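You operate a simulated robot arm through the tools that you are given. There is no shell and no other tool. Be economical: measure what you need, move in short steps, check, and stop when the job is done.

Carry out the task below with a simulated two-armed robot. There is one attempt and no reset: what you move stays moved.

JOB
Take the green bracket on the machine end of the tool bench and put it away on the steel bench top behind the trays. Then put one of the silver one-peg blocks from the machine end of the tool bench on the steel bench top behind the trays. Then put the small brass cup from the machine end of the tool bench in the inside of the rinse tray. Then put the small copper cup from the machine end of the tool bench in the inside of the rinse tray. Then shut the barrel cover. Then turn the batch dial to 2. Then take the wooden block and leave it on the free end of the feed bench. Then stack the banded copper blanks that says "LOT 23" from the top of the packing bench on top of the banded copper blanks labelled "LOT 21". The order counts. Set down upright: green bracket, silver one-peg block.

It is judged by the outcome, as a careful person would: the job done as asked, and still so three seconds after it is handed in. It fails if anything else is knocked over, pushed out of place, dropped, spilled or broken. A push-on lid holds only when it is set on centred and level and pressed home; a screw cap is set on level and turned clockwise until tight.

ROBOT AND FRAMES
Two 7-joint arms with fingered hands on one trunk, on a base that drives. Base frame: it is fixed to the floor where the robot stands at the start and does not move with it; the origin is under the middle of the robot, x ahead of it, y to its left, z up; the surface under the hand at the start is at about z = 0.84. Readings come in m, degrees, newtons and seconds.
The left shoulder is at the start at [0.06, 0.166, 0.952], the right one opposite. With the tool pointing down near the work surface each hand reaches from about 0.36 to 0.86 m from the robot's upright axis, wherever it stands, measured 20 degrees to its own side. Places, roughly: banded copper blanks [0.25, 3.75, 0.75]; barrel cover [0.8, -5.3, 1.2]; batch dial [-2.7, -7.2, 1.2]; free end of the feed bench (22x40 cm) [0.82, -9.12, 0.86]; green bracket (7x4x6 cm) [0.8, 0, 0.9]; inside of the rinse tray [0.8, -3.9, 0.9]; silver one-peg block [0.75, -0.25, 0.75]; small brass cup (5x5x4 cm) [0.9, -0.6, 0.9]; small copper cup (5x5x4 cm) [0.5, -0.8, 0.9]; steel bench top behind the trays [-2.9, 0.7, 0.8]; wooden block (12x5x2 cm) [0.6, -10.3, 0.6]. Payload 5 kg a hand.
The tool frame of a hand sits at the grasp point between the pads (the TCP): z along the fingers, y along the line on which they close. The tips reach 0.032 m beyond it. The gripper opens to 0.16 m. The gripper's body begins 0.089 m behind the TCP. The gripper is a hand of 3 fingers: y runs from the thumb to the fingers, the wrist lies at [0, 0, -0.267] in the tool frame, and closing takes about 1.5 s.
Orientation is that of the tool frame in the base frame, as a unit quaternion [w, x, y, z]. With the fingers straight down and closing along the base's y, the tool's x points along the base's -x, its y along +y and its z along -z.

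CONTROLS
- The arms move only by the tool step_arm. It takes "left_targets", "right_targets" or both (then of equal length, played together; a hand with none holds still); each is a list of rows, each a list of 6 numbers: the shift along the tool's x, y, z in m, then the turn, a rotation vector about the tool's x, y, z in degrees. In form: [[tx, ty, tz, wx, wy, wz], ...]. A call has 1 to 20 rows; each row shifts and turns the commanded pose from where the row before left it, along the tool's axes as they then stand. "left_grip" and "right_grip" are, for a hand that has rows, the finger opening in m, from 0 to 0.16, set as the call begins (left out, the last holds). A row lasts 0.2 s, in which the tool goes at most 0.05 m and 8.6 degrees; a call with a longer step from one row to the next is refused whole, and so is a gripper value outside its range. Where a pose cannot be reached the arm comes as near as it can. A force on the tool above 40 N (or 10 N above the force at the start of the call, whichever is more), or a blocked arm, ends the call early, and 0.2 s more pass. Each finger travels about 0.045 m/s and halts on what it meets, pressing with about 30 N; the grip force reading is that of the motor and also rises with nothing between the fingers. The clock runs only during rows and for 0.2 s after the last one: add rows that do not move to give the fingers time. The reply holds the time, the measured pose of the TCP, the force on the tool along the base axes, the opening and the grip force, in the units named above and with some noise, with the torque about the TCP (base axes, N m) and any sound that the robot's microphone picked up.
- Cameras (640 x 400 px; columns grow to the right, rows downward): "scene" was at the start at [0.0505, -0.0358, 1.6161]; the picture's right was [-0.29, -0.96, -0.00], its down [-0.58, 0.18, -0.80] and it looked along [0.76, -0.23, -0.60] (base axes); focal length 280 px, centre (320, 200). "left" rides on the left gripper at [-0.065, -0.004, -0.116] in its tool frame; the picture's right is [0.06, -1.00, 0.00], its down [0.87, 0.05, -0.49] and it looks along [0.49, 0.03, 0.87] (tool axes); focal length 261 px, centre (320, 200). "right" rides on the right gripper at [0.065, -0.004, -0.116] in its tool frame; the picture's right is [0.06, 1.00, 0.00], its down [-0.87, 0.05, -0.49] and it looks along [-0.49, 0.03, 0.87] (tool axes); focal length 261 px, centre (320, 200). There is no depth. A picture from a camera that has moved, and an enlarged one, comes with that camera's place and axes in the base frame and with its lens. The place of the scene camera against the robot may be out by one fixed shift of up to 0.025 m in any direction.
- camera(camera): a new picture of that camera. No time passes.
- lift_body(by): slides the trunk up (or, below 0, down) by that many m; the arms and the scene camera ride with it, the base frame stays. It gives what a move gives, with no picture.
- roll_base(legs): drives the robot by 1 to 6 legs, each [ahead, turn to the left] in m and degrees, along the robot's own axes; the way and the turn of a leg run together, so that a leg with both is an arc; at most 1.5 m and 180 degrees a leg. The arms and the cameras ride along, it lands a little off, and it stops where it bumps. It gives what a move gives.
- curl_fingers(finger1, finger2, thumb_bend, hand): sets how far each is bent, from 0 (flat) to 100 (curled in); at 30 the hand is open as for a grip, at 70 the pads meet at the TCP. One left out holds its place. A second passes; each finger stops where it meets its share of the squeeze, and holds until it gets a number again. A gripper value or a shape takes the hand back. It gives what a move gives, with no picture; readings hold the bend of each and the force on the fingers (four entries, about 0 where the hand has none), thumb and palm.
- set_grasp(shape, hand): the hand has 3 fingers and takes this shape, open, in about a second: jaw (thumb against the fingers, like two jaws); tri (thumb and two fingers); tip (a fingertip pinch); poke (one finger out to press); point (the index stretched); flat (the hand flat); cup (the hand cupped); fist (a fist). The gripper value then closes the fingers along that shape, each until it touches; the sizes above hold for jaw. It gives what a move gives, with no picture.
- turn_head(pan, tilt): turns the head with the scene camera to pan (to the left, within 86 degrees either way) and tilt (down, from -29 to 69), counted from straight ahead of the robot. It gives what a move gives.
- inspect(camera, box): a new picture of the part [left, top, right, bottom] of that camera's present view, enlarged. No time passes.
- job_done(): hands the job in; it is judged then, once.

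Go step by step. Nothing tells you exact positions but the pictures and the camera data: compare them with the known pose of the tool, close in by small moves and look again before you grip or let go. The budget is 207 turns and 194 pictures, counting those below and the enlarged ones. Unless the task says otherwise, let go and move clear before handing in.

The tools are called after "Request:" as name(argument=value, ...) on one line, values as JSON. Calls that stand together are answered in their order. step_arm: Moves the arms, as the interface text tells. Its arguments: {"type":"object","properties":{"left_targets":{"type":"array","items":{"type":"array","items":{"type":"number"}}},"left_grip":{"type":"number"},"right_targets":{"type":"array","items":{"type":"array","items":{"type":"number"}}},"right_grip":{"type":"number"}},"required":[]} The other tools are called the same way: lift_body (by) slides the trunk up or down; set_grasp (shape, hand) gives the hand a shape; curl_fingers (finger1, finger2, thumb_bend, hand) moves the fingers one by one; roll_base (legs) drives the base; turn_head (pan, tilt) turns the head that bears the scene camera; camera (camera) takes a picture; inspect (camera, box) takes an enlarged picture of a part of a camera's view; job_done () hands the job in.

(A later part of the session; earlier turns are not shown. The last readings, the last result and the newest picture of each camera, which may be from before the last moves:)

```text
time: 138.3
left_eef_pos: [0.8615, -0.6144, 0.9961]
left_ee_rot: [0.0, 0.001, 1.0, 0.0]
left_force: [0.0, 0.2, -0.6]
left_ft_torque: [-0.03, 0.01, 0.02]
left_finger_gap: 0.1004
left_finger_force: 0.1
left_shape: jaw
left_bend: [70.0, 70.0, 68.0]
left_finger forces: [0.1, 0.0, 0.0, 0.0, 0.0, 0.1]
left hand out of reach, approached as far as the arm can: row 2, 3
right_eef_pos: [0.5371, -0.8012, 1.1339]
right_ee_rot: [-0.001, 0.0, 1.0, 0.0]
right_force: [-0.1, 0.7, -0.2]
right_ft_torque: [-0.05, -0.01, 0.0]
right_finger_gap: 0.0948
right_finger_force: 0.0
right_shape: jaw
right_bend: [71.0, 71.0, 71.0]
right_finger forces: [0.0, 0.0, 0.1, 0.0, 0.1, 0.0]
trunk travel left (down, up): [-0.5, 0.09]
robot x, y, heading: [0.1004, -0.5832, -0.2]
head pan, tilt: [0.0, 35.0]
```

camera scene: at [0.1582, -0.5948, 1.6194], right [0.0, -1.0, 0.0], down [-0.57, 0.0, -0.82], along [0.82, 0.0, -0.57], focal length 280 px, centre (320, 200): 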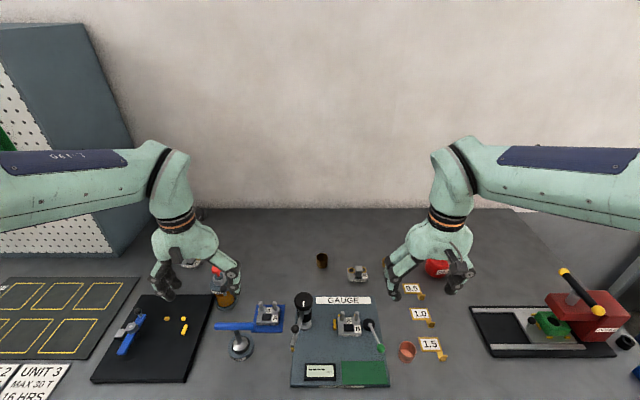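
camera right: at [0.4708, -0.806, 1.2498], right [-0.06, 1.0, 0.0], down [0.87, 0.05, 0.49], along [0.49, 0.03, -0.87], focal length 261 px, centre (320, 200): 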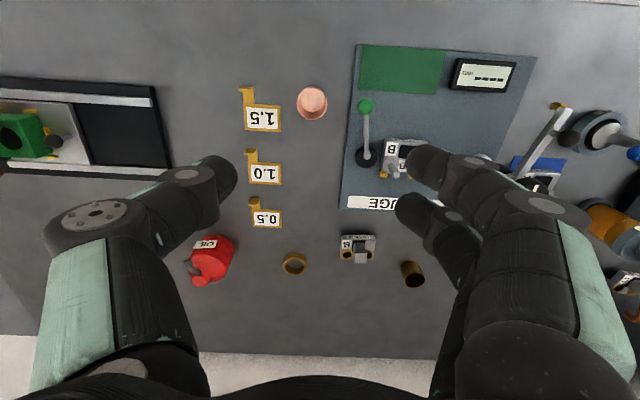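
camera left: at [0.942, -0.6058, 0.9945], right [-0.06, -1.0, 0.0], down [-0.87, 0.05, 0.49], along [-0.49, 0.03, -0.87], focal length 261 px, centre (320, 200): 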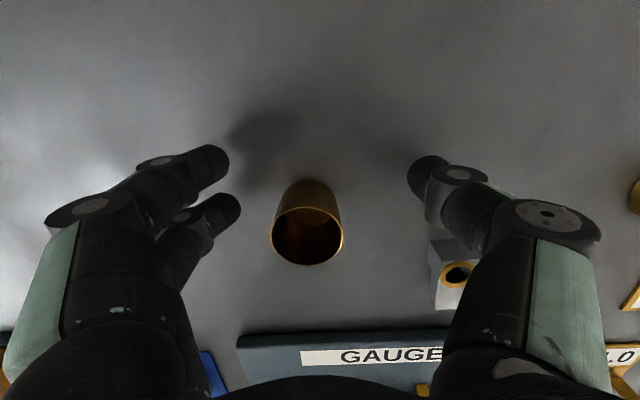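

The arm seems caught in a poor posture from the high reach. I'll pull it back into comfortable reach and check that measured and commanded agree.

Request:
step_arm(left_targets=[[0.04, 0.01, -0.02, 0, 0, 0], [0.04, 0.01, -0.02, 0, 0, 0], [0.04, 0.01, 0, 0, 0, 0], [0.04, 0.01, 0, 0, 0, 0], [0, 0, 0, 0, 0, 0]])

Request:
inspect(camera="scene", box=[160, 160, 400, 320])

```text
time: 139.5
left_eef_pos: [0.7009, -0.5741, 1.0367]
left_ee_rot: [0.0, 0.0, 1.0, 0.0]
left_force: [0.2, 0.5, 0.1]
left_ft_torque: [-0.02, -0.01, -0.01]
left_finger_gap: 0.1002
left_finger_force: 0.0
left_shape: jaw
left_bend: [70.0, 70.0, 68.0]
left_finger forces: [0.1, 0.0, 0.0, 0.0, 0.1, 0.0]
right_eef_pos: [0.5354, -0.8021, 1.1348]
right_ee_rot: [-0.001, 0.001, 1.0, 0.001]
right_force: [1.1, 0.5, -0.2]
right_ft_torque: [0.03, -0.01, 0.01]
right_finger_gap: 0.0945
right_finger_force: 0.1
right_shape: jaw
right_bend: [71.0, 71.0, 71.0]
right_finger forces: [0.1, 0.0, 0.0, 0.0, 0.0, 0.0]
trunk travel left (down, up): [-0.5, 0.09]
robot x, y, heading: [0.102, -0.5813, -0.3]
head pan, tilt: [0.0, 35.0]
```

```text
2.50 times, centred on (280, 240) of scene
camera zoom: at [0.158, -0.5956, 1.6194], right [0.0, -1.0, 0.0], down [-0.57, 0.0, -0.82], along [0.82, 0.0, -0.57], focal length 699 px, centre (420, 100)
```

zoom: 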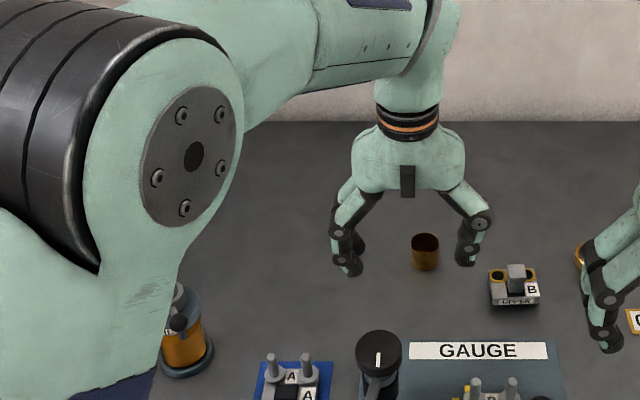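

Commands agree again. I'll turn the base 15° to the right and creep a bit closer so the left arm reaches the cup on its own side.

Request:
step_arm(left_targets=[[0, 0, -0.04, 0, 0, 0], [0, 0, -0.03, 0, 0, 0], [0, 0, 0, 0, 0, 0]])

Request:
roll_base(legs=[[0.03, -15]])

Request:
camera(camera="scene")

```text
time: 140.3
left_eef_pos: [0.7017, -0.5744, 1.1057]
left_ee_rot: [0.0, -0.001, 1.0, 0.001]
left_force: [0.6, 0.6, -0.1]
left_ft_torque: [-0.02, 0.02, 0.03]
left_finger_gap: 0.1002
left_finger_force: 0.1
left_shape: jaw
left_bend: [70.0, 70.0, 68.0]
left_finger forces: [0.0, 0.0, 0.1, 0.0, 0.0, 0.0]
right_eef_pos: [0.5367, -0.8015, 1.1353]
right_ee_rot: [0.0, 0.0, 1.0, 0.0]
right_force: [0.0, -0.9, 0.4]
right_ft_torque: [-0.02, 0.0, -0.02]
right_finger_gap: 0.0947
right_finger_force: 0.1
right_shape: jaw
right_bend: [71.0, 71.0, 71.0]
right_finger forces: [0.1, 0.1, 0.0, 0.1, 0.1, 0.0]
trunk travel left (down, up): [-0.5, 0.09]
robot x, y, heading: [0.1025, -0.5829, -0.2]
head pan, tilt: [0.0, 35.0]
```

```text
time: 141.6
left_eef_pos: [0.7124, -0.6974, 1.1062]
left_ee_rot: [0.0, 0.102, 0.995, 0.0]
left_force: [0.8, 0.4, 0.2]
left_ft_torque: [-0.03, -0.01, 0.0]
left_finger_gap: 0.1002
left_finger_force: 0.0
left_shape: jaw
left_bend: [70.0, 70.0, 68.0]
left_finger forces: [0.0, 0.0, 0.0, 0.0, 0.1, 0.0]
right_eef_pos: [0.5045, -0.8851, 1.136]
right_ee_rot: [0.0, 0.101, 0.995, -0.001]
right_force: [0.4, 0.5, 0.8]
right_ft_torque: [-0.03, -0.01, 0.02]
right_finger_gap: 0.0946
right_finger_force: 0.0
right_shape: jaw
right_bend: [71.0, 71.0, 70.0]
right_finger forces: [0.1, 0.1, 0.1, 0.1, 0.0, 0.0]
trunk travel left (down, up): [-0.5, 0.09]
robot x, y, heading: [0.1233, -0.5876, -11.3]
head pan, tilt: [0.0, 35.0]
stopped in leg 1: the robot was blocked; the commanded pose is now the measured one
```

```text
142 pictures are left
camera scene: at [0.1772, -0.6079, 1.6195], right [-0.2, -0.98, 0.0], down [-0.56, 0.12, -0.82], along [0.8, -0.16, -0.57], focal length 280 px, centre (320, 200)
```

scene: 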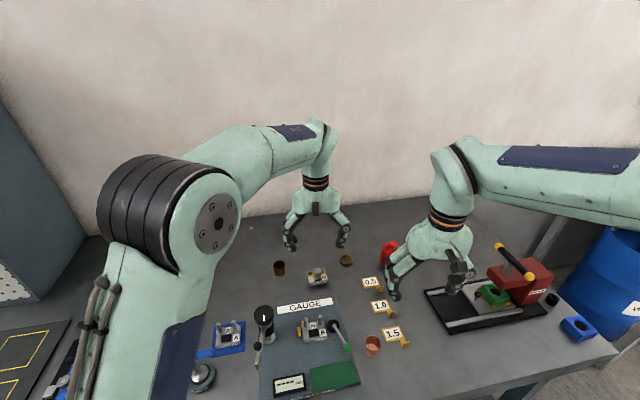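

The base touched the bench edge at -11°; that's close enough. Now the left hand goes sideways then forward and down over the brass cup.

Request:
step_arm(left_targets=[[0, 0.033, 0, 0, 0, 0], [0, 0.033, 0, 0, 0, 0], [0, 0.033, 0, 0, 0, 0], [0, 0.031, 0, 0, 0, 0], [-0.0304, 0, 0.03, 0, 0, 0], [-0.0304, 0, 0.03, 0, 0, 0], [-0.0304, 0, 0.03, 0, 0, 0], [-0.0304, 0, 0.03, 0, 0, 0], [0, 0, 0, 0, 0, 0]])

Request:
camera(camera="left")

```text
time: 143.6
left_eef_pos: [0.8573, -0.5933, 0.9865]
left_ee_rot: [0.0, 0.102, 0.995, 0.0]
left_force: [-0.5, 0.1, 0.8]
left_ft_torque: [0.02, -0.01, 0.02]
left_finger_gap: 0.1001
left_finger_force: 0.2
left_shape: jaw
left_bend: [70.0, 70.0, 68.0]
left_finger forces: [0.0, 0.0, 0.1, 0.1, 0.1, 0.0]
right_eef_pos: [0.5039, -0.8873, 1.1347]
right_ee_rot: [0.0, 0.101, 0.995, 0.0]
right_force: [-0.5, 0.3, 0.2]
right_ft_torque: [0.01, -0.02, -0.01]
right_finger_gap: 0.0948
right_finger_force: 0.0
right_shape: jaw
right_bend: [71.0, 71.0, 70.0]
right_finger forces: [0.0, 0.0, 0.0, 0.0, 0.0, 0.0]
trunk travel left (down, up): [-0.5, 0.09]
robot x, y, heading: [0.1229, -0.5849, -11.8]
head pan, tilt: [0.0, 35.0]
```

```text
141 pictures are left
camera left: at [0.9202, -0.6111, 1.101], right [-0.26, -0.96, 0.0], down [-0.84, 0.23, 0.49], along [-0.47, 0.13, -0.87], focal length 261 px, centre (320, 200)
```

left: 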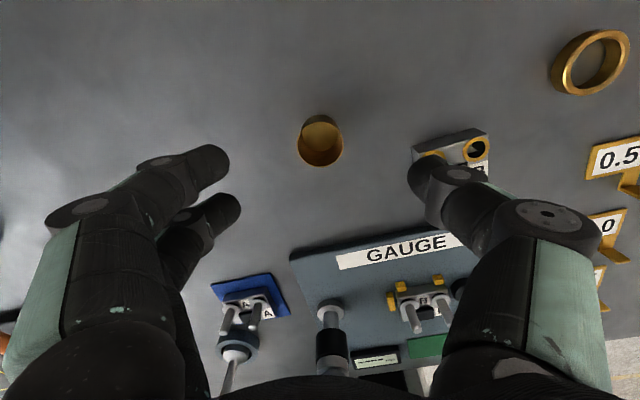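

Good alignment. Narrowing to 0.085 and descending.

Request:
step_arm(left_targets=[[0.002, 0, 0.03, 0, 0, 0], [0, 0, 0.03, 0, 0, 0], [0, 0, 0.03, 0, 0, 0], [0, 0, 0.018, 0, 0, 0], [0, 0, 0, 0, 0, 0]], left_grip=0.085)

Request:
camera(camera="left")

```text
time: 144.8
left_eef_pos: [0.8558, -0.5936, 0.8783]
left_ee_rot: [0.0, 0.101, 0.995, 0.0]
left_force: [0.3, 1.1, -0.5]
left_ft_torque: [0.03, -0.01, 0.0]
left_finger_gap: 0.0855
left_finger_force: 0.1
left_shape: jaw
left_bend: [72.0, 72.0, 70.0]
left_finger forces: [0.1, 0.1, 0.1, 0.0, 0.1, 0.1]
right_eef_pos: [0.5056, -0.8859, 1.1358]
right_ee_rot: [0.0, 0.101, 0.995, 0.001]
right_force: [0.1, -0.3, 0.3]
right_ft_torque: [0.01, 0.04, 0.02]
right_finger_gap: 0.0945
right_finger_force: 0.0
right_shape: jaw
right_bend: [71.0, 71.0, 70.0]
right_finger forces: [0.0, 0.1, 0.0, 0.0, 0.1, 0.0]
trunk travel left (down, up): [-0.5, 0.09]
robot x, y, heading: [0.123, -0.5887, -11.6]
head pan, tilt: [0.0, 35.0]
```

```text
140 pictures are left
camera left: at [0.9181, -0.611, 0.9936], right [-0.26, -0.96, 0.0], down [-0.84, 0.23, 0.49], along [-0.47, 0.13, -0.87], focal length 261 px, centre (320, 200)
```

left: 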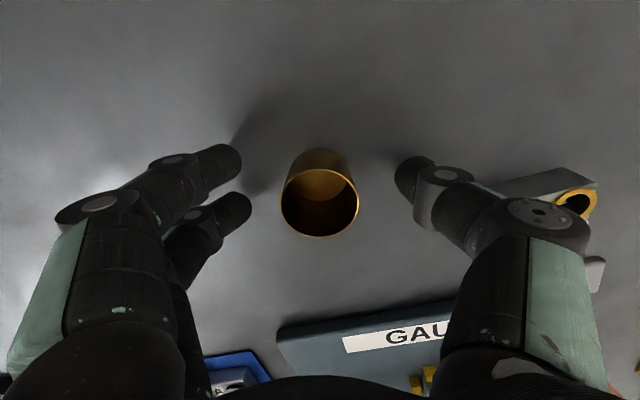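

Centred. Closing and lifting.

Request:
step_arm(left_targets=[[0, 0, 0, 0, 0, 0], [0, 0, 0, 0, 0, 0], [0, 0, 0, 0, 0, 0], [0, 0, 0, 0, 0, 0], [0, 0, 0, 0, 0, 0], [0, 0, 0, 0, 0, 0], [0, 0, -0.03, 0, 0, 0], [0, 0, -0.045, 0, 0, 0], [0, 0, -0.045, 0, 0, 0], [0, 0, -0.045, 0, 0, 0], [0, 0, 0, 0, 0, 0]], left_grip=0.02)

Request:
camera(camera="left")

Request:
camera(camera="right")

```text
time: 147.2
left_eef_pos: [0.8555, -0.5942, 1.0448]
left_ee_rot: [0.0, 0.101, 0.995, 0.0]
left_force: [0.8, -0.3, -0.4]
left_ft_torque: [-0.02, -0.01, 0.01]
left_finger_gap: 0.0275
left_finger_force: 29.4
left_shape: jaw
left_bend: [72.0, 73.0, 70.0]
left_finger forces: [12.9, 14.1, 0.0, 0.0, 24.7, 0.0]
right_eef_pos: [0.5054, -0.8872, 1.1335]
right_ee_rot: [0.001, 0.101, 0.995, -0.001]
right_force: [-0.3, 0.4, -0.1]
right_ft_torque: [0.04, 0.01, 0.01]
right_finger_gap: 0.0945
right_finger_force: 0.1
right_shape: jaw
right_bend: [71.0, 71.0, 70.0]
right_finger forces: [0.0, 0.0, 0.1, 0.0, 0.1, 0.0]
trunk travel left (down, up): [-0.5, 0.09]
robot x, y, heading: [0.1248, -0.5848, -11.7]
head pan, tilt: [0.0, 35.0]
```

```text
139 pictures are left
camera left: at [0.9184, -0.6115, 1.1592], right [-0.26, -0.96, 0.0], down [-0.84, 0.23, 0.49], along [-0.48, 0.13, -0.87], focal length 261 px, centre (320, 200)
```

left: 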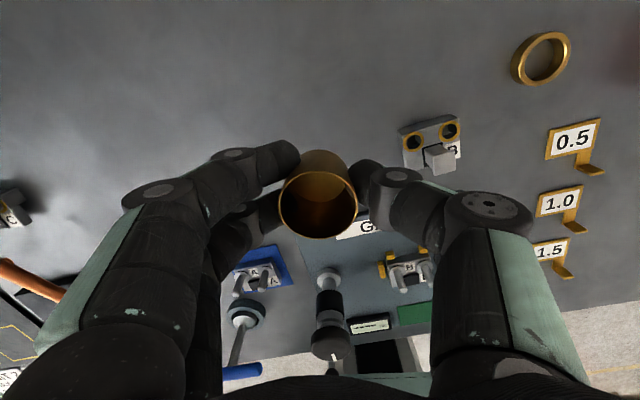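

```text
138 pictures are left
camera right: at [0.4406, -0.8776, 1.2499], right [0.14, 0.99, 0.0], down [0.86, -0.12, 0.49], along [0.49, -0.07, -0.87], focal length 261 px, centre (320, 200)
```

right: 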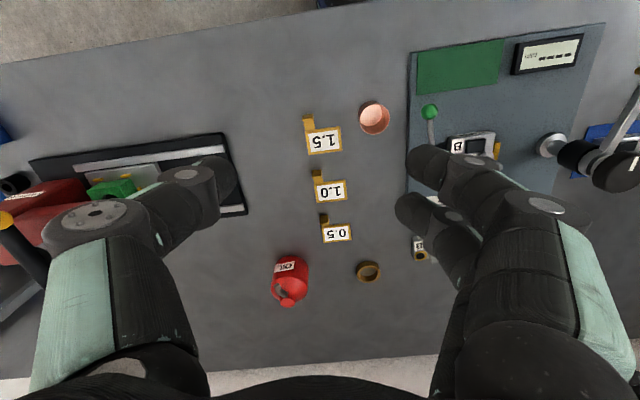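

Brass cup is held. The copper cup at about (0.528, -0.815) has the gauge's green-ball lever on one side and a "1.5" tag on the other; let me look closely.

Request:
inspect(camera="right", box=[290, 70, 470, 190])

Request:
inspect(camera="scene", box=[300, 270, 450, 390])

```text
3.33 times, centred on (380, 130) of right
camera zoom: at [0.4406, -0.8776, 1.2499], right [0.14, 0.99, 0.0], down [0.86, -0.12, 0.49], along [0.49, -0.07, -0.87], focal length 869 px, centre (120, 433)
```

zoom: 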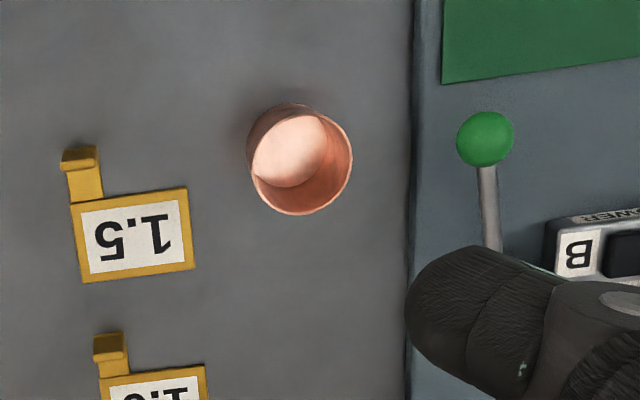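

```text
3.33 times, centred on (375, 330) of scene
camera zoom: at [0.1782, -0.6086, 1.6194], right [-0.2, -0.98, 0.0], down [-0.56, 0.12, -0.82], along [0.8, -0.16, -0.57], focal length 932 px, centre (137, -233)
```

zoom: 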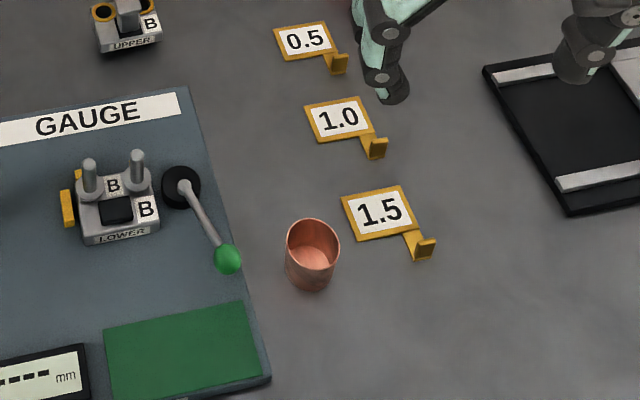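

I'll turn the right hand about 77° so that it closes along the base x axis, clear of lever and tag.

Request:
step_arm(right_targets=[[-0.008, 0.038, 0, 0, 0, 0], [0, 0.037, 0, 0, 0, 0], [0, 0, 0, 0, 0, 8.5], [0, 0, 0, 0, 0, 8.5], [0, 0, 0, 0, 0, 8.5], [0, 0, 0, 0, 0, 8.5], [0, 0, 0, 0, 0, 8.5], [0, 0, 0, 0, 0, 8.5], [0, 0, 0, 0, 0, 8.5], [0, 0, 0, 0, 0, 8.5], [0, 0, 0, 0, 0, 8.5], [0, 0, 0, 0, 0, 0]], right_grip=0.09)

Request:
camera(camera="right")

```text
time: 149.8
left_eef_pos: [0.8554, -0.5945, 1.0448]
left_ee_rot: [0.0, 0.102, 0.995, 0.001]
left_force: [0.3, 0.2, -0.4]
left_ft_torque: [0.0, 0.03, 0.0]
left_finger_gap: 0.0273
left_finger_force: 30.6
left_shape: jaw
left_bend: [72.0, 73.0, 70.0]
left_finger forces: [12.9, 14.2, 0.0, 0.0, 24.5, 0.0]
right_eef_pos: [0.5277, -0.8134, 1.1351]
right_ee_rot: [0.0, 0.696, 0.718, 0.0]
right_force: [-0.2, -0.1, 0.5]
right_ft_torque: [0.03, 0.0, -0.04]
right_finger_gap: 0.0905
right_finger_force: 0.0
right_shape: jaw
right_bend: [71.0, 71.0, 70.0]
right_finger forces: [0.0, 0.0, 0.1, 0.0, 0.1, 0.0]
trunk travel left (down, up): [-0.5, 0.09]
robot x, y, heading: [0.1265, -0.5869, -11.7]
head pan, tilt: [0.0, 35.0]
```

```text
135 pictures are left
camera right: at [0.5216, -0.7498, 1.2502], right [1.0, 0.09, 0.0], down [0.08, -0.87, 0.49], along [0.05, -0.49, -0.87], focal length 261 px, centre (320, 200)
```

right: 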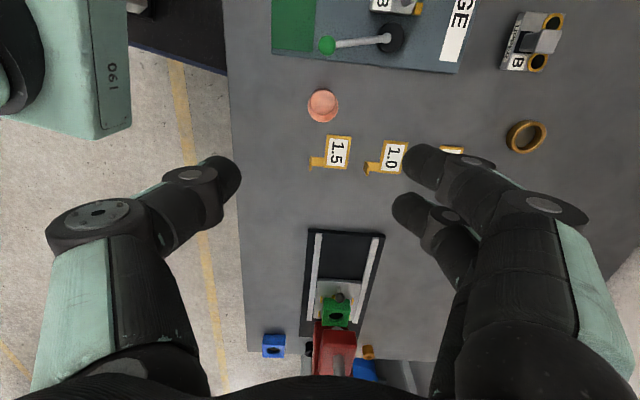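

Aligned over the copper cup. Descending partway.

Request:
step_arm(right_targets=[[0, 0.003, 0.045, 0, 0, 0], [0, 0, 0.045, 0, 0, 0], [0, 0, 0.045, 0, 0, 0], [0, 0, 0.045, 0, 0, 0], [0, 0, 0, 0, 0, 0]])

Request:
camera(camera="right")

```text
time: 151.0
left_eef_pos: [0.8557, -0.595, 1.0449]
left_ee_rot: [0.0, 0.101, 0.995, -0.001]
left_force: [0.6, -0.5, -0.1]
left_ft_torque: [0.0, 0.0, -0.01]
left_finger_gap: 0.0276
left_finger_force: 30.1
left_shape: jaw
left_bend: [72.0, 73.0, 70.0]
left_finger forces: [12.8, 14.1, 0.0, 0.0, 24.5, 0.0]
right_eef_pos: [0.5303, -0.8148, 0.9556]
right_ee_rot: [0.0, 0.696, 0.718, 0.0]
right_force: [0.4, 0.7, 0.4]
right_ft_torque: [0.01, -0.01, -0.02]
right_finger_gap: 0.0905
right_finger_force: 0.1
right_shape: jaw
right_bend: [72.0, 72.0, 70.0]
right_finger forces: [0.0, 0.1, 0.0, 0.0, 0.0, 0.0]
trunk travel left (down, up): [-0.5, 0.09]
robot x, y, heading: [0.1227, -0.5884, -11.6]
head pan, tilt: [0.0, 35.0]
```

```text
134 pictures are left
camera right: at [0.5237, -0.7498, 1.0707], right [1.0, 0.1, 0.0], down [0.08, -0.87, 0.49], along [0.05, -0.49, -0.87], focal length 261 px, centre (320, 200)
```

right: 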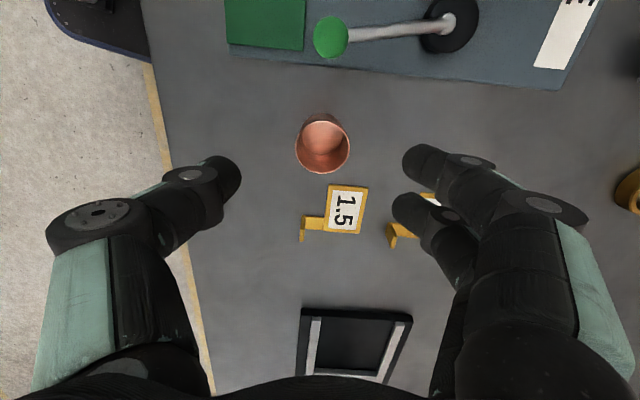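

Request:
step_arm(right_targets=[[0, 0.002, 0.03, 0, 0, 0], [0, 0, 0.03, 0, 0, 0], [0, 0, 0.017, 0, 0, 0], [0, 0, 0, 0, 0, 0]])

Request:
camera(camera="right")

```text
time: 152.0
left_eef_pos: [0.8568, -0.5941, 1.0441]
left_ee_rot: [0.0, 0.102, 0.995, 0.0]
left_force: [-0.2, 0.6, -0.9]
left_ft_torque: [-0.03, 0.02, -0.03]
left_finger_gap: 0.0275
left_finger_force: 30.2
left_shape: jaw
left_bend: [72.0, 73.0, 70.0]
left_finger forces: [12.9, 14.1, 0.1, 0.1, 24.6, 0.1]
right_eef_pos: [0.5332, -0.8151, 0.8784]
right_ee_rot: [-0.001, 0.694, 0.72, 0.0]
right_force: [0.0, -0.3, 0.7]
right_ft_torque: [-0.01, 0.0, 0.0]
right_finger_gap: 0.0903
right_finger_force: 0.1
right_shape: jaw
right_bend: [72.0, 72.0, 70.0]
right_finger forces: [0.1, 0.0, 0.0, 0.0, 0.0, 0.0]
trunk travel left (down, up): [-0.5, 0.09]
robot x, y, heading: [0.1212, -0.5861, -11.7]
head pan, tilt: [0.0, 35.0]
```

```text
133 pictures are left
camera right: at [0.5267, -0.75, 0.9936], right [1.0, 0.1, 0.0], down [0.08, -0.87, 0.49], along [0.05, -0.49, -0.87], focal length 261 px, centre (320, 200)
```

right: 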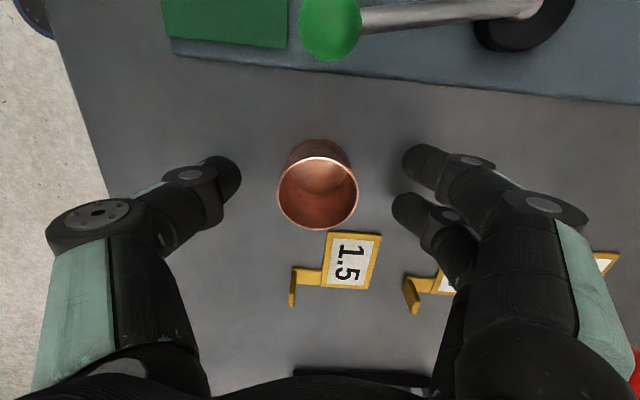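

Request:
step_arm(right_targets=[[0, 0, 0, 0, 0, 0], [0, 0, 0, 0, 0, 0], [0, 0, 0, 0, 0, 0], [0, 0, 0, 0, 0, 0], [0, 0, 0, 0, 0, 0], [0, 0, 0, 0, 0, 0], [0, 0, 0, 0, 0, 0], [0, 0, -0.03, 0, 0, 0], [0, 0, -0.045, 0, 0, 0], [0, 0, -0.045, 0, 0, 0], [0, 0, -0.045, 0, 0, 0], [0, 0, -0.045, 0, 0, 0], [0, 0, 0, 0, 0, 0]], right_grip=0.02)

Request:
camera(camera="right")

```text
time: 154.8
left_eef_pos: [0.8561, -0.5947, 1.0443]
left_ee_rot: [-0.001, 0.102, 0.995, -0.001]
left_force: [-0.6, -0.6, -1.2]
left_ft_torque: [0.0, 0.02, 0.02]
left_finger_gap: 0.0275
left_finger_force: 29.9
left_shape: jaw
left_bend: [72.0, 73.0, 70.0]
left_finger forces: [12.9, 14.1, 0.0, 0.1, 24.7, 0.0]
right_eef_pos: [0.5338, -0.8144, 1.0888]
right_ee_rot: [0.0, 0.695, 0.719, -0.001]
right_force: [-0.7, 0.5, -0.9]
right_ft_torque: [-0.02, 0.0, 0.02]
right_finger_gap: 0.028
right_finger_force: 30.3
right_shape: jaw
right_bend: [73.0, 73.0, 70.0]
right_finger forces: [13.5, 13.5, 0.0, 0.0, 25.1, 0.1]
trunk travel left (down, up): [-0.5, 0.09]
robot x, y, heading: [0.1247, -0.5854, -11.3]
head pan, tilt: [0.0, 35.0]
```

```text
132 pictures are left
camera right: at [0.5274, -0.7493, 1.2036], right [1.0, 0.1, 0.0], down [0.08, -0.87, 0.49], along [0.05, -0.49, -0.87], focal length 261 px, centre (320, 200)
```

right: 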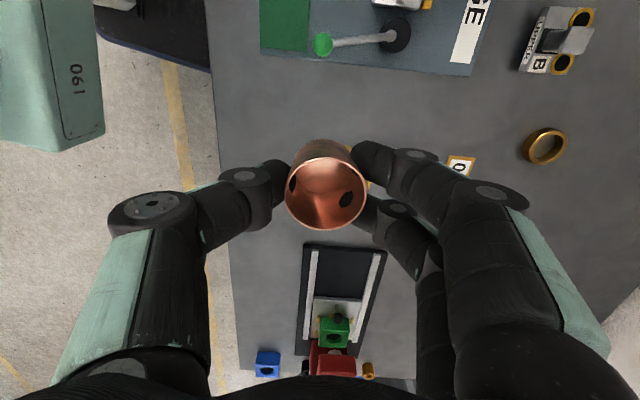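

Both cups are held. I'll pull the left arm up and in, back off and turn toward the aisle to find the rinse tray at (0.8, -3.9).

Request:
step_arm(left_targets=[[0, 0, -0.045, 0, 0, 0], [0, 0.02, -0.045, 0, 0, 0], [0.045, 0.015, 0, 0, 0, 0], [0.045, 0.015, 0, 0, 0, 0], [0.045, 0.015, 0, 0, 0, 0], [0.045, 0.015, 0, 0, 0, 0], [0.045, 0.015, 0, 0, 0, 0], [0.045, 0.01, 0, 0, 0, 0], [0, 0, 0, 0, 0, 0]], right_targets=[[0, 0, -0.02, 0, 0, 0], [0, 0, -0.02, 0, 0, 0], [0, 0, 0, 0, 0, 0], [0, 0, 0, 0, 0, 0], [0, 0, 0, 0, 0, 0], [0, 0, 0, 0, 0, 0], [0, 0, 0, 0, 0, 0], [0, 0, 0, 0, 0, 0], [0, 0, 0, 0, 0, 0]])

Request:
roll_base(legs=[[-0.6, 0], [0, -78]])

Request:
turn_head(pan=25, tilt=15)

Request:
camera(camera="scene")

```text
time: 156.8
left_eef_pos: [0.6129, -0.4375, 1.1342]
left_ee_rot: [0.0, 0.102, 0.995, 0.002]
left_force: [0.1, -0.1, 0.0]
left_ft_torque: [0.0, 0.0, 0.0]
left_finger_gap: 0.0271
left_finger_force: 30.1
left_shape: jaw
left_bend: [72.0, 73.0, 70.0]
left_finger forces: [13.8, 14.7, 0.0, 0.0, 24.6, 0.0]
right_eef_pos: [0.534, -0.8144, 1.1267]
right_ee_rot: [0.0, 0.695, 0.719, 0.0]
right_force: [0.8, 0.2, -0.2]
right_ft_torque: [0.03, 0.0, -0.01]
right_finger_gap: 0.0281
right_finger_force: 30.0
right_shape: jaw
right_bend: [73.0, 73.0, 70.0]
right_finger forces: [13.7, 13.4, 0.1, 0.1, 25.1, 0.0]
trunk travel left (down, up): [-0.5, 0.09]
robot x, y, heading: [0.1217, -0.5868, -11.7]
head pan, tilt: [0.0, 35.0]
```

```text
time: 163.6
left_eef_pos: [-0.2134, -0.9128, 1.1349]
left_ee_rot: [0.001, 0.705, 0.709, 0.0]
left_force: [0.5, 0.2, -0.2]
left_ft_torque: [0.01, -0.03, -0.02]
left_finger_gap: 0.0272
left_finger_force: 30.1
left_shape: jaw
left_bend: [72.0, 73.0, 70.0]
left_finger forces: [13.7, 14.6, 0.1, 0.0, 24.4, 0.1]
right_eef_pos: [-0.5988, -0.9157, 1.1281]
right_ee_rot: [0.0, 0.993, 0.122, 0.0]
right_force: [0.2, -0.6, 0.1]
right_ft_torque: [-0.01, -0.03, -0.02]
right_finger_gap: 0.0279
right_finger_force: 30.3
right_shape: jaw
right_bend: [73.0, 73.0, 70.0]
right_finger forces: [13.6, 13.5, 0.0, 0.1, 24.8, 0.1]
trunk travel left (down, up): [-0.5, 0.09]
robot x, y, heading: [-0.4622, -0.4689, -90.0]
head pan, tilt: [0.0, 35.0]
```

```text
time: 164.5
left_eef_pos: [-0.2131, -0.9136, 1.1355]
left_ee_rot: [0.0, 0.704, 0.71, 0.0]
left_force: [0.5, -0.7, 0.7]
left_ft_torque: [-0.03, -0.02, 0.0]
left_finger_gap: 0.0271
left_finger_force: 29.9
left_shape: jaw
left_bend: [72.0, 73.0, 70.0]
left_finger forces: [13.7, 14.6, 0.0, 0.0, 24.5, 0.1]
right_eef_pos: [-0.5983, -0.9161, 1.1281]
right_ee_rot: [0.0, 0.993, 0.122, 0.0]
right_force: [-0.9, -1.0, -0.2]
right_ft_torque: [-0.02, -0.01, 0.01]
right_finger_gap: 0.0278
right_finger_force: 30.2
right_shape: jaw
right_bend: [73.0, 73.0, 70.0]
right_finger forces: [13.6, 13.5, 0.1, 0.1, 24.8, 0.0]
trunk travel left (down, up): [-0.5, 0.09]
robot x, y, heading: [-0.4621, -0.4702, -89.3]
head pan, tilt: [25.0, 15.0]
```

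```text
131 pictures are left
camera scene: at [-0.424, -0.5314, 1.6514], right [-0.9, -0.43, 0.0], down [-0.11, 0.23, -0.97], along [0.41, -0.87, -0.26], focal length 280 px, centre (320, 200)
```

scene: 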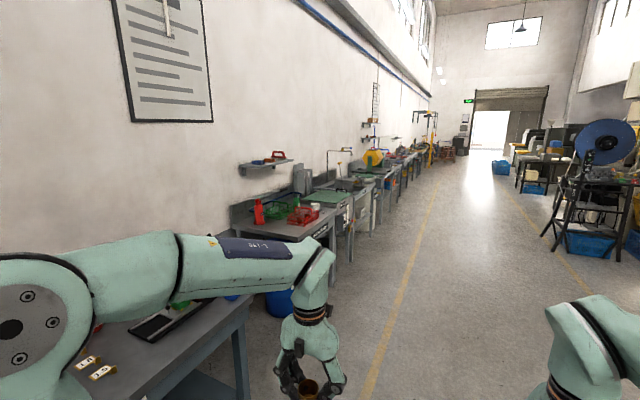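

The aisle is clear. Driving about 3.2 m along it and then facing the benches.

Request:
roll_base(legs=[[1.5, -0.5], [1.5, 0], [0.25, 0], [0, 90]])

Request:
turn_head(pan=0, tilt=30)

Request:
camera(camera="scene")

```text
time: 184.3
left_eef_pos: [-0.0424, -3.4827, 1.1349]
left_ee_rot: [0.0, 0.017, 1.0, -0.001]
left_force: [0.0, -0.5, -0.6]
left_ft_torque: [-0.01, -0.03, 0.02]
left_finger_gap: 0.0272
left_finger_force: 30.3
left_shape: jaw
left_bend: [72.0, 73.0, 70.0]
left_finger forces: [13.7, 14.6, 0.1, 0.0, 24.4, 0.0]
right_eef_pos: [-0.0568, -3.8673, 1.1272]
right_ee_rot: [0.0, 0.632, 0.775, 0.0]
right_force: [-0.6, -0.3, 0.1]
right_ft_torque: [-0.01, 0.0, 0.03]
right_finger_gap: 0.0277
right_finger_force: 29.6
right_shape: jaw
right_bend: [73.0, 73.0, 70.0]
right_finger forces: [13.5, 13.4, 0.0, 0.0, 24.6, 0.1]
trunk travel left (down, up): [-0.5, 0.09]
robot x, y, heading: [-0.504, -3.7137, -1.7]
head pan, tilt: [25.0, 15.0]
```

```text
time: 185.2
left_eef_pos: [-0.0424, -3.4831, 1.1352]
left_ee_rot: [0.0, 0.016, 1.0, 0.0]
left_force: [0.8, 0.3, 0.1]
left_ft_torque: [0.01, 0.03, -0.01]
left_finger_gap: 0.0272
left_finger_force: 30.1
left_shape: jaw
left_bend: [72.0, 73.0, 70.0]
left_finger forces: [13.7, 14.6, 0.1, 0.0, 24.3, 0.1]
right_eef_pos: [-0.0578, -3.8679, 1.1275]
right_ee_rot: [0.0, 0.631, 0.775, 0.0]
right_force: [0.0, -0.6, -0.2]
right_ft_torque: [-0.02, 0.0, 0.01]
right_finger_gap: 0.0276
right_finger_force: 29.8
right_shape: jaw
right_bend: [73.0, 73.0, 70.0]
right_finger forces: [13.5, 13.4, 0.0, 0.0, 24.6, 0.0]
trunk travel left (down, up): [-0.5, 0.09]
robot x, y, heading: [-0.4977, -3.7134, -1.9]
head pan, tilt: [0.0, 30.0]
```

```text
130 pictures are left
camera scene: at [-0.4415, -3.7258, 1.6273], right [-0.03, -1.0, 0.0], down [-0.5, 0.02, -0.87], along [0.87, -0.03, -0.5], focal length 280 px, centre (320, 200)
```

scene: 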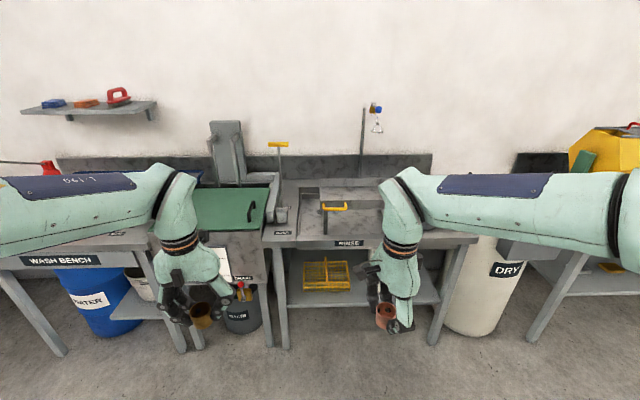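

Request:
inspect(camera="scene", box=[250, 140, 450, 260])

```text
3.20 times, centred on (350, 200) of scene
camera zoom: at [-0.4415, -3.7258, 1.6273], right [-0.03, -1.0, 0.0], down [-0.5, 0.02, -0.87], along [0.87, -0.03, -0.5], focal length 895 px, centre (224, 200)
```

zoom: 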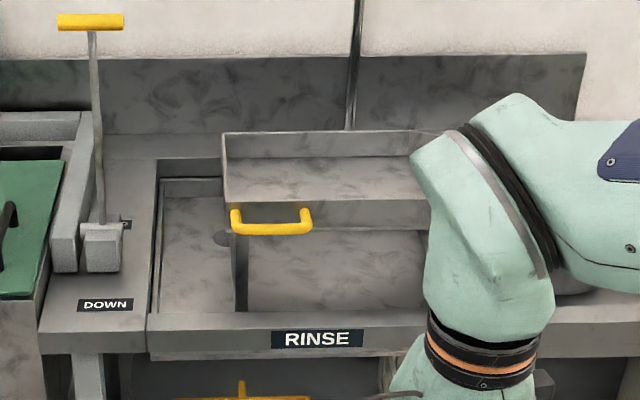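

The rinse station: a raised grey tray with a yellow handle over the basin, around (0.88, -3.93). I'll shift the base to y ≈ -3.94 and come nearer.

Request:
roll_base(legs=[[0, -40], [0.34, 0], [0, 42], [0.2, 0]])

Request:
step_arm(right_targets=[[-0.045, 0, 0, 0, 0, 0], [-0.045, 0, 0, 0, 0, 0], [-0.045, 0, 0, 0, 0, 0], [-0.045, 0, 0, 0, 0, 0], [0, 0, 0, 0, 0, 0]])

Request:
camera(camera="scene")

Request:
inspect(camera="scene", box=[220, 140, 420, 260])

```text
time: 192.6
left_eef_pos: [0.4059, -3.6966, 1.1341]
left_ee_rot: [-0.002, 0.002, 1.0, 0.0]
left_force: [0.5, 0.6, 0.6]
left_ft_torque: [-0.01, 0.01, -0.01]
left_finger_gap: 0.0271
left_finger_force: 29.9
left_shape: jaw
left_bend: [72.0, 73.0, 70.0]
left_finger forces: [13.8, 14.4, 0.0, 0.0, 24.3, 0.0]
right_eef_pos: [0.4047, -4.0823, 1.1287]
right_ee_rot: [0.0, 0.62, 0.785, 0.0]
right_force: [0.4, 0.4, -0.3]
right_ft_torque: [-0.01, 0.01, 0.01]
right_finger_gap: 0.0274
right_finger_force: 30.0
right_shape: jaw
right_bend: [73.0, 73.0, 70.0]
right_finger forces: [13.5, 13.5, 0.1, 0.0, 24.5, 0.0]
trunk travel left (down, up): [-0.5, 0.09]
robot x, y, heading: [-0.0447, -3.9433, -0.1]
head pan, tilt: [0.0, 30.0]
```

```text
time: 193.8
left_eef_pos: [0.4052, -3.6952, 1.135]
left_ee_rot: [-0.001, 0.002, 1.0, 0.0]
left_force: [0.6, 0.1, -0.3]
left_ft_torque: [-0.02, -0.01, 0.01]
left_finger_gap: 0.0271
left_finger_force: 29.7
left_shape: jaw
left_bend: [72.0, 73.0, 70.0]
left_finger forces: [13.7, 14.5, 0.1, 0.0, 24.3, 0.1]
right_eef_pos: [0.4441, -4.2561, 1.1276]
right_ee_rot: [0.001, 0.62, 0.785, 0.0]
right_force: [-0.3, 0.1, -0.7]
right_ft_torque: [-0.01, -0.01, -0.01]
right_finger_gap: 0.0275
right_finger_force: 29.9
right_shape: jaw
right_bend: [73.0, 73.0, 70.0]
right_finger forces: [13.5, 13.5, 0.0, 0.0, 24.4, 0.1]
trunk travel left (down, up): [-0.5, 0.09]
robot x, y, heading: [-0.0455, -3.9409, -0.0]
head pan, tilt: [0.0, 30.0]
```

```text
128 pictures are left
camera scene: at [0.0139, -3.9505, 1.6272], right [0.0, -1.0, 0.0], down [-0.5, 0.0, -0.87], along [0.87, 0.0, -0.5], focal length 280 px, centre (320, 200)
```

scene: 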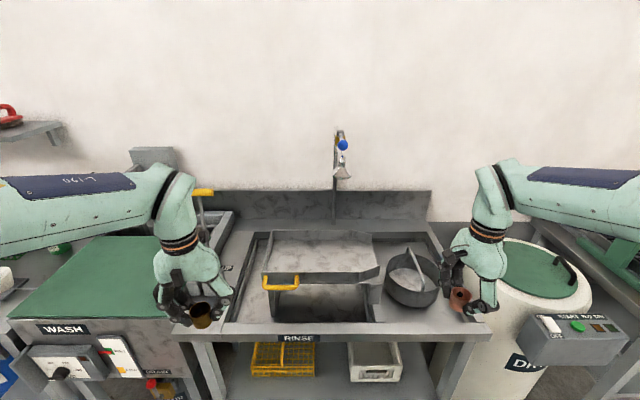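

```text
3.20 times, centred on (320, 200) of scene
camera zoom: at [0.0139, -3.9505, 1.6272], right [0.0, -1.0, 0.0], down [-0.5, 0.0, -0.87], along [0.87, 0.0, -0.5], focal length 895 px, centre (320, 200)
```

zoom: 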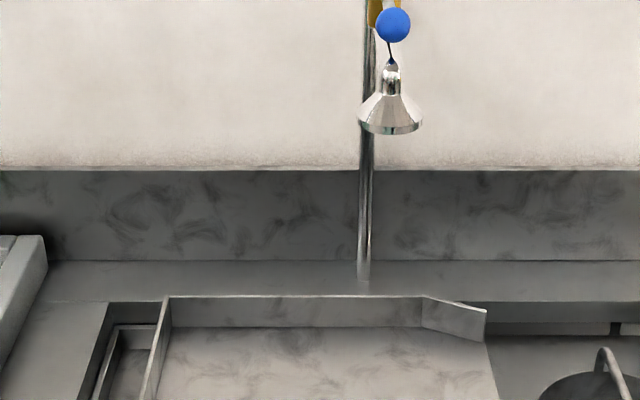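

Request:
inspect(camera="scene", box=[220, 210, 460, 350])

```text
2.67 times, centred on (340, 280) of scene
camera zoom: at [0.0139, -3.9505, 1.6272], right [0.0, -1.0, 0.0], down [-0.5, 0.0, -0.87], along [0.87, 0.0, -0.5], focal length 746 px, centre (267, -13)
```

zoom: 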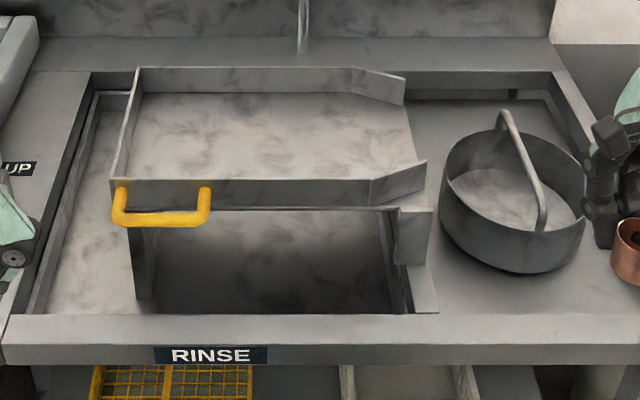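

The rinse tray is the open-ended one with the yellow handle, spanning roughly x 0.72–0.96, y -3.75…-4.15. I'll drive 0.2 m in and look with the left-hand camera.

Request:
roll_base(legs=[[0.2, 0]])

Request:
step_arm(left_targets=[[0, -0.045, 0, 0, 0, 0], [0, -0.045, 0, 0, 0, 0], [0, -0.045, 0, 0, 0, 0], [0, -0.035, 0, 0, 0, 0], [-0.045, 0, 0, 0, 0, 0], [-0.045, 0, 0, 0, 0, 0], [-0.045, 0, 0, 0, 0, 0], [-0.045, 0, 0, 0, 0, 0], [-0.035, 0, 0, 0, 0, 0], [0, 0, 0, 0, 0, 0]])

Request:
camera(camera="left")

Request:
camera(camera="scene")

```text
time: 195.3
left_eef_pos: [0.6073, -3.696, 1.1341]
left_ee_rot: [-0.001, 0.002, 1.0, 0.001]
left_force: [0.4, 0.7, -0.4]
left_ft_torque: [0.0, 0.06, -0.01]
left_finger_gap: 0.0272
left_finger_force: 30.0
left_shape: jaw
left_bend: [72.0, 73.0, 70.0]
left_finger forces: [13.7, 14.4, 0.0, 0.0, 24.3, 0.0]
right_eef_pos: [0.6475, -4.2558, 1.1266]
right_ee_rot: [-0.001, 0.62, 0.785, 0.0]
right_force: [0.2, 0.2, -0.1]
right_ft_torque: [-0.03, 0.06, 0.02]
right_finger_gap: 0.0274
right_finger_force: 29.9
right_shape: jaw
right_bend: [73.0, 73.0, 70.0]
right_finger forces: [13.6, 13.5, 0.0, 0.0, 24.5, 0.0]
trunk travel left (down, up): [-0.5, 0.09]
robot x, y, heading: [0.1575, -3.9458, -0.1]
head pan, tilt: [0.0, 30.0]
```

```text
time: 197.6
left_eef_pos: [0.8198, -3.8669, 1.1346]
left_ee_rot: [-0.001, 0.002, 1.0, 0.0]
left_force: [0.2, 0.3, -0.5]
left_ft_torque: [-0.01, -0.01, 0.0]
left_finger_gap: 0.0268
left_finger_force: 30.3
left_shape: jaw
left_bend: [72.0, 73.0, 70.0]
left_finger forces: [14.0, 14.8, 0.1, 0.0, 24.4, 0.0]
right_eef_pos: [0.6453, -4.2563, 1.1272]
right_ee_rot: [0.001, 0.619, 0.785, 0.0]
right_force: [-0.2, 0.8, -1.4]
right_ft_torque: [-0.02, -0.01, 0.04]
right_finger_gap: 0.0273
right_finger_force: 30.6
right_shape: jaw
right_bend: [73.0, 73.0, 70.0]
right_finger forces: [13.6, 13.5, 0.0, 0.1, 24.4, 0.0]
trunk travel left (down, up): [-0.5, 0.09]
robot x, y, heading: [0.1591, -3.9425, 0.2]
head pan, tilt: [0.0, 30.0]
```

```text
125 pictures are left
camera left: at [0.884, -3.8717, 1.2487], right [-0.07, -1.0, 0.0], down [-0.87, 0.06, 0.49], along [-0.49, 0.03, -0.87], focal length 261 px, centre (320, 200)
```

left: 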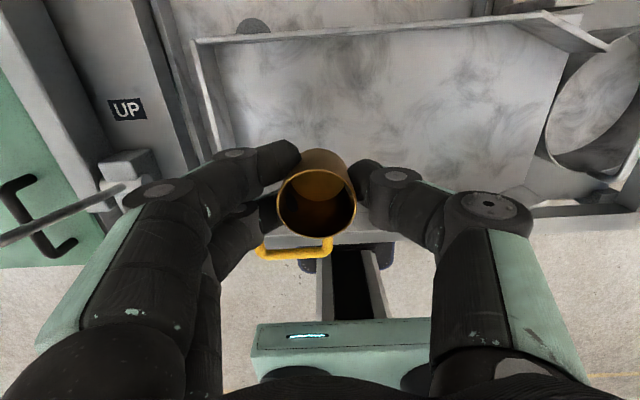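

```text
124 pictures are left
camera scene: at [0.214, -3.9513, 1.6273], right [0.0, -1.0, 0.0], down [-0.5, 0.0, -0.87], along [0.87, 0.0, -0.5], focal length 280 px, centre (320, 200)
```

scene: 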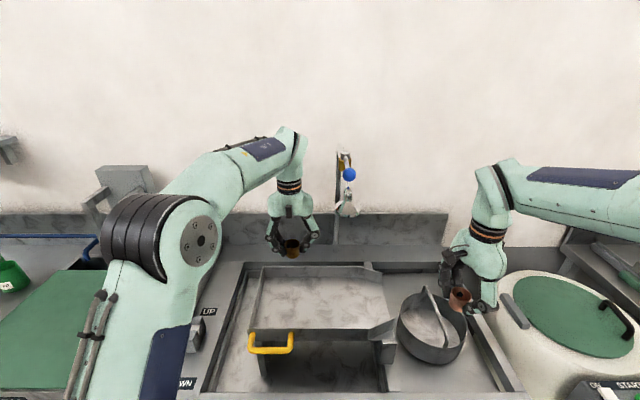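

The tray's rim is at z ≈ 0.963, floor ≈ 0.92, x 0.70–0.90. I'll lower the brass cup at about (0.805, -3.875) to just above the floor.

Request:
step_arm(left_targets=[[0.015, -0.008, 0.03, 0, 0, 0], [0, 0, 0.04, 0, 0, 0], [0, 0, 0.04, 0, 0, 0], [0, 0, 0.03, 0, 0, 0], [0, 0, 0.015, 0, 0, 0], [0, 0, 0, 0, 0, 0]])

Request:
camera(camera="left")

Request:
inspect(camera="scene", box=[220, 200, 400, 320])

```text
time: 198.9
left_eef_pos: [0.805, -3.8745, 0.9797]
left_ee_rot: [0.0, 0.002, 1.0, 0.001]
left_force: [0.6, 0.3, 0.0]
left_ft_torque: [0.02, 0.01, 0.02]
left_finger_gap: 0.0271
left_finger_force: 29.8
left_shape: jaw
left_bend: [72.0, 73.0, 70.0]
left_finger forces: [14.0, 14.9, 0.0, 0.1, 24.5, 0.0]
right_eef_pos: [0.6465, -4.2563, 1.1268]
right_ee_rot: [0.0, 0.62, 0.785, 0.0]
right_force: [-1.0, 0.2, 0.7]
right_ft_torque: [-0.02, 0.0, -0.03]
right_finger_gap: 0.0275
right_finger_force: 29.9
right_shape: jaw
right_bend: [73.0, 73.0, 70.0]
right_finger forces: [13.5, 13.5, 0.1, 0.0, 24.4, 0.0]
trunk travel left (down, up): [-0.5, 0.09]
robot x, y, heading: [0.155, -3.9378, 0.1]
head pan, tilt: [0.0, 30.0]
```

```text
123 pictures are left
camera left: at [0.87, -3.8786, 1.0943], right [-0.07, -1.0, 0.0], down [-0.87, 0.06, 0.49], along [-0.49, 0.03, -0.87], focal length 261 px, centre (320, 200)
```

left: 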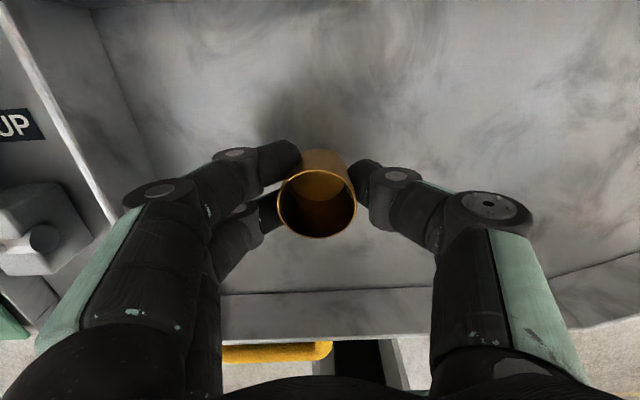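

```text
3.33 times, centred on (310, 260) of scene
camera zoom: at [0.2147, -3.9514, 1.6272], right [0.0, -1.0, 0.0], down [-0.5, 0.0, -0.87], along [0.87, 0.0, -0.5], focal length 932 px, centre (353, 0)
```

zoom: 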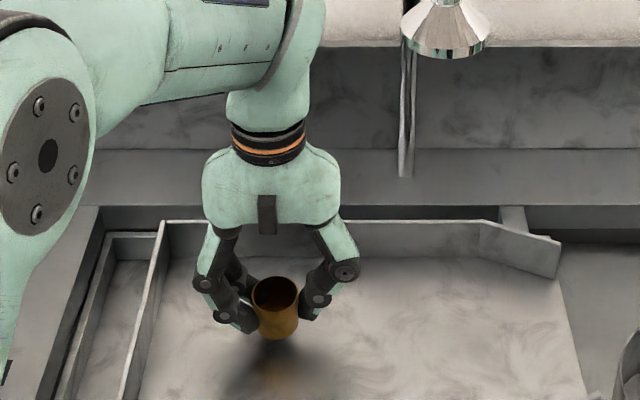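

Still a few cm above the floor. Small steps down.

Request:
step_arm(left_targets=[[0, 0, 0.006, 0, 0, 0], [0, 0, 0.005, 0, 0, 0], [0, 0, 0, 0, 0, 0]])

Request:
inspect(camera="scene", box=[260, 260, 350, 320])

```text
time: 199.8
left_eef_pos: [0.8059, -3.8757, 0.9683]
left_ee_rot: [-0.001, 0.002, 1.0, 0.001]
left_force: [0.0, 0.3, 0.3]
left_ft_torque: [0.01, 0.01, -0.02]
left_finger_gap: 0.0271
left_finger_force: 29.8
left_shape: jaw
left_bend: [72.0, 73.0, 70.0]
left_finger forces: [13.9, 14.9, 0.0, 0.0, 24.4, 0.0]
right_eef_pos: [0.6456, -4.2567, 1.1268]
right_ee_rot: [0.0, 0.62, 0.785, -0.001]
right_force: [-0.4, 0.1, -0.2]
right_ft_torque: [0.02, -0.02, -0.01]
right_finger_gap: 0.0272
right_finger_force: 30.2
right_shape: jaw
right_bend: [73.0, 73.0, 70.0]
right_finger forces: [13.5, 13.4, 0.0, 0.0, 24.3, 0.1]
trunk travel left (down, up): [-0.5, 0.09]
robot x, y, heading: [0.1558, -3.9416, -0.1]
head pan, tilt: [0.0, 30.0]
```

```text
6.67 times, centred on (305, 290) of scene
camera zoom: at [0.2147, -3.9514, 1.6272], right [0.0, -1.0, 0.0], down [-0.5, 0.0, -0.87], along [0.87, 0.0, -0.5], focal length 1865 px, centre (420, -400)
```

zoom: 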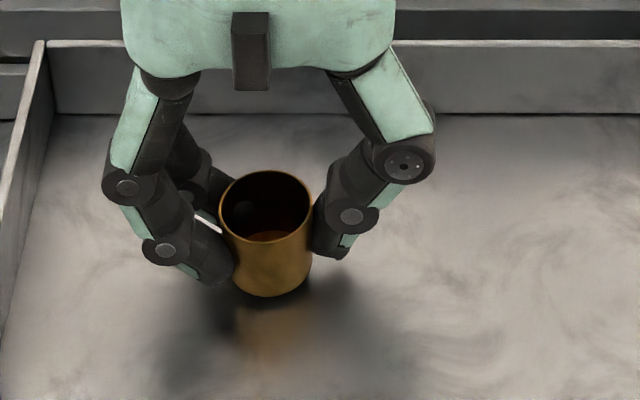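

Request:
step_arm(left_targets=[[0, 0, 0.004, 0, 0, 0], [0, 0, 0.003, 0, 0, 0], [0, 0, 0, 0, 0, 0]])

Request:
inspect(camera="scene", box=[260, 260, 350, 320])

```text
time: 200.6
left_eef_pos: [0.806, -3.8752, 0.9611]
left_ee_rot: [0.001, 0.003, 1.0, -0.001]
left_force: [1.1, 0.9, 7.7]
left_ft_torque: [0.09, 0.03, -0.01]
left_finger_gap: 0.0273
left_finger_force: 29.9
left_shape: jaw
left_bend: [73.0, 73.0, 70.0]
left_finger forces: [15.0, 15.9, 0.1, 0.0, 26.1, 0.1]
right_eef_pos: [0.646, -4.2574, 1.1279]
right_ee_rot: [0.0, 0.62, 0.784, 0.001]
right_force: [0.2, 0.1, 0.2]
right_ft_torque: [-0.01, 0.0, 0.0]
right_finger_gap: 0.0274
right_finger_force: 30.0
right_shape: jaw
right_bend: [73.0, 73.0, 70.0]
right_finger forces: [13.5, 13.5, 0.0, 0.0, 24.4, 0.1]
trunk travel left (down, up): [-0.5, 0.09]
robot x, y, heading: [0.1538, -3.9434, -0.4]
head pan, tilt: [0.0, 30.0]
```

```text
6.67 times, centred on (305, 290) of scene
camera zoom: at [0.2141, -3.9515, 1.6274], right [0.0, -1.0, 0.0], down [-0.5, 0.0, -0.87], along [0.87, 0.0, -0.5], focal length 1865 px, centre (420, -400)
```

zoom: 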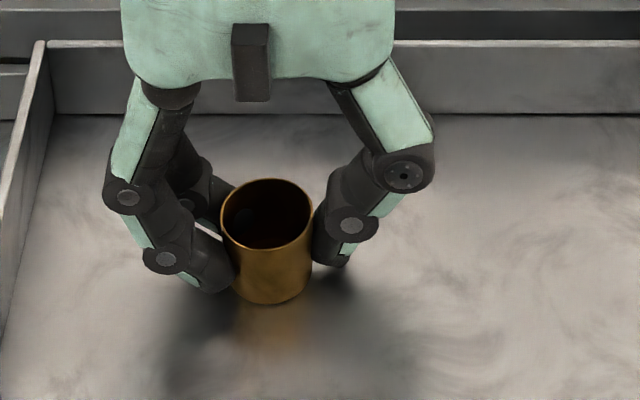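

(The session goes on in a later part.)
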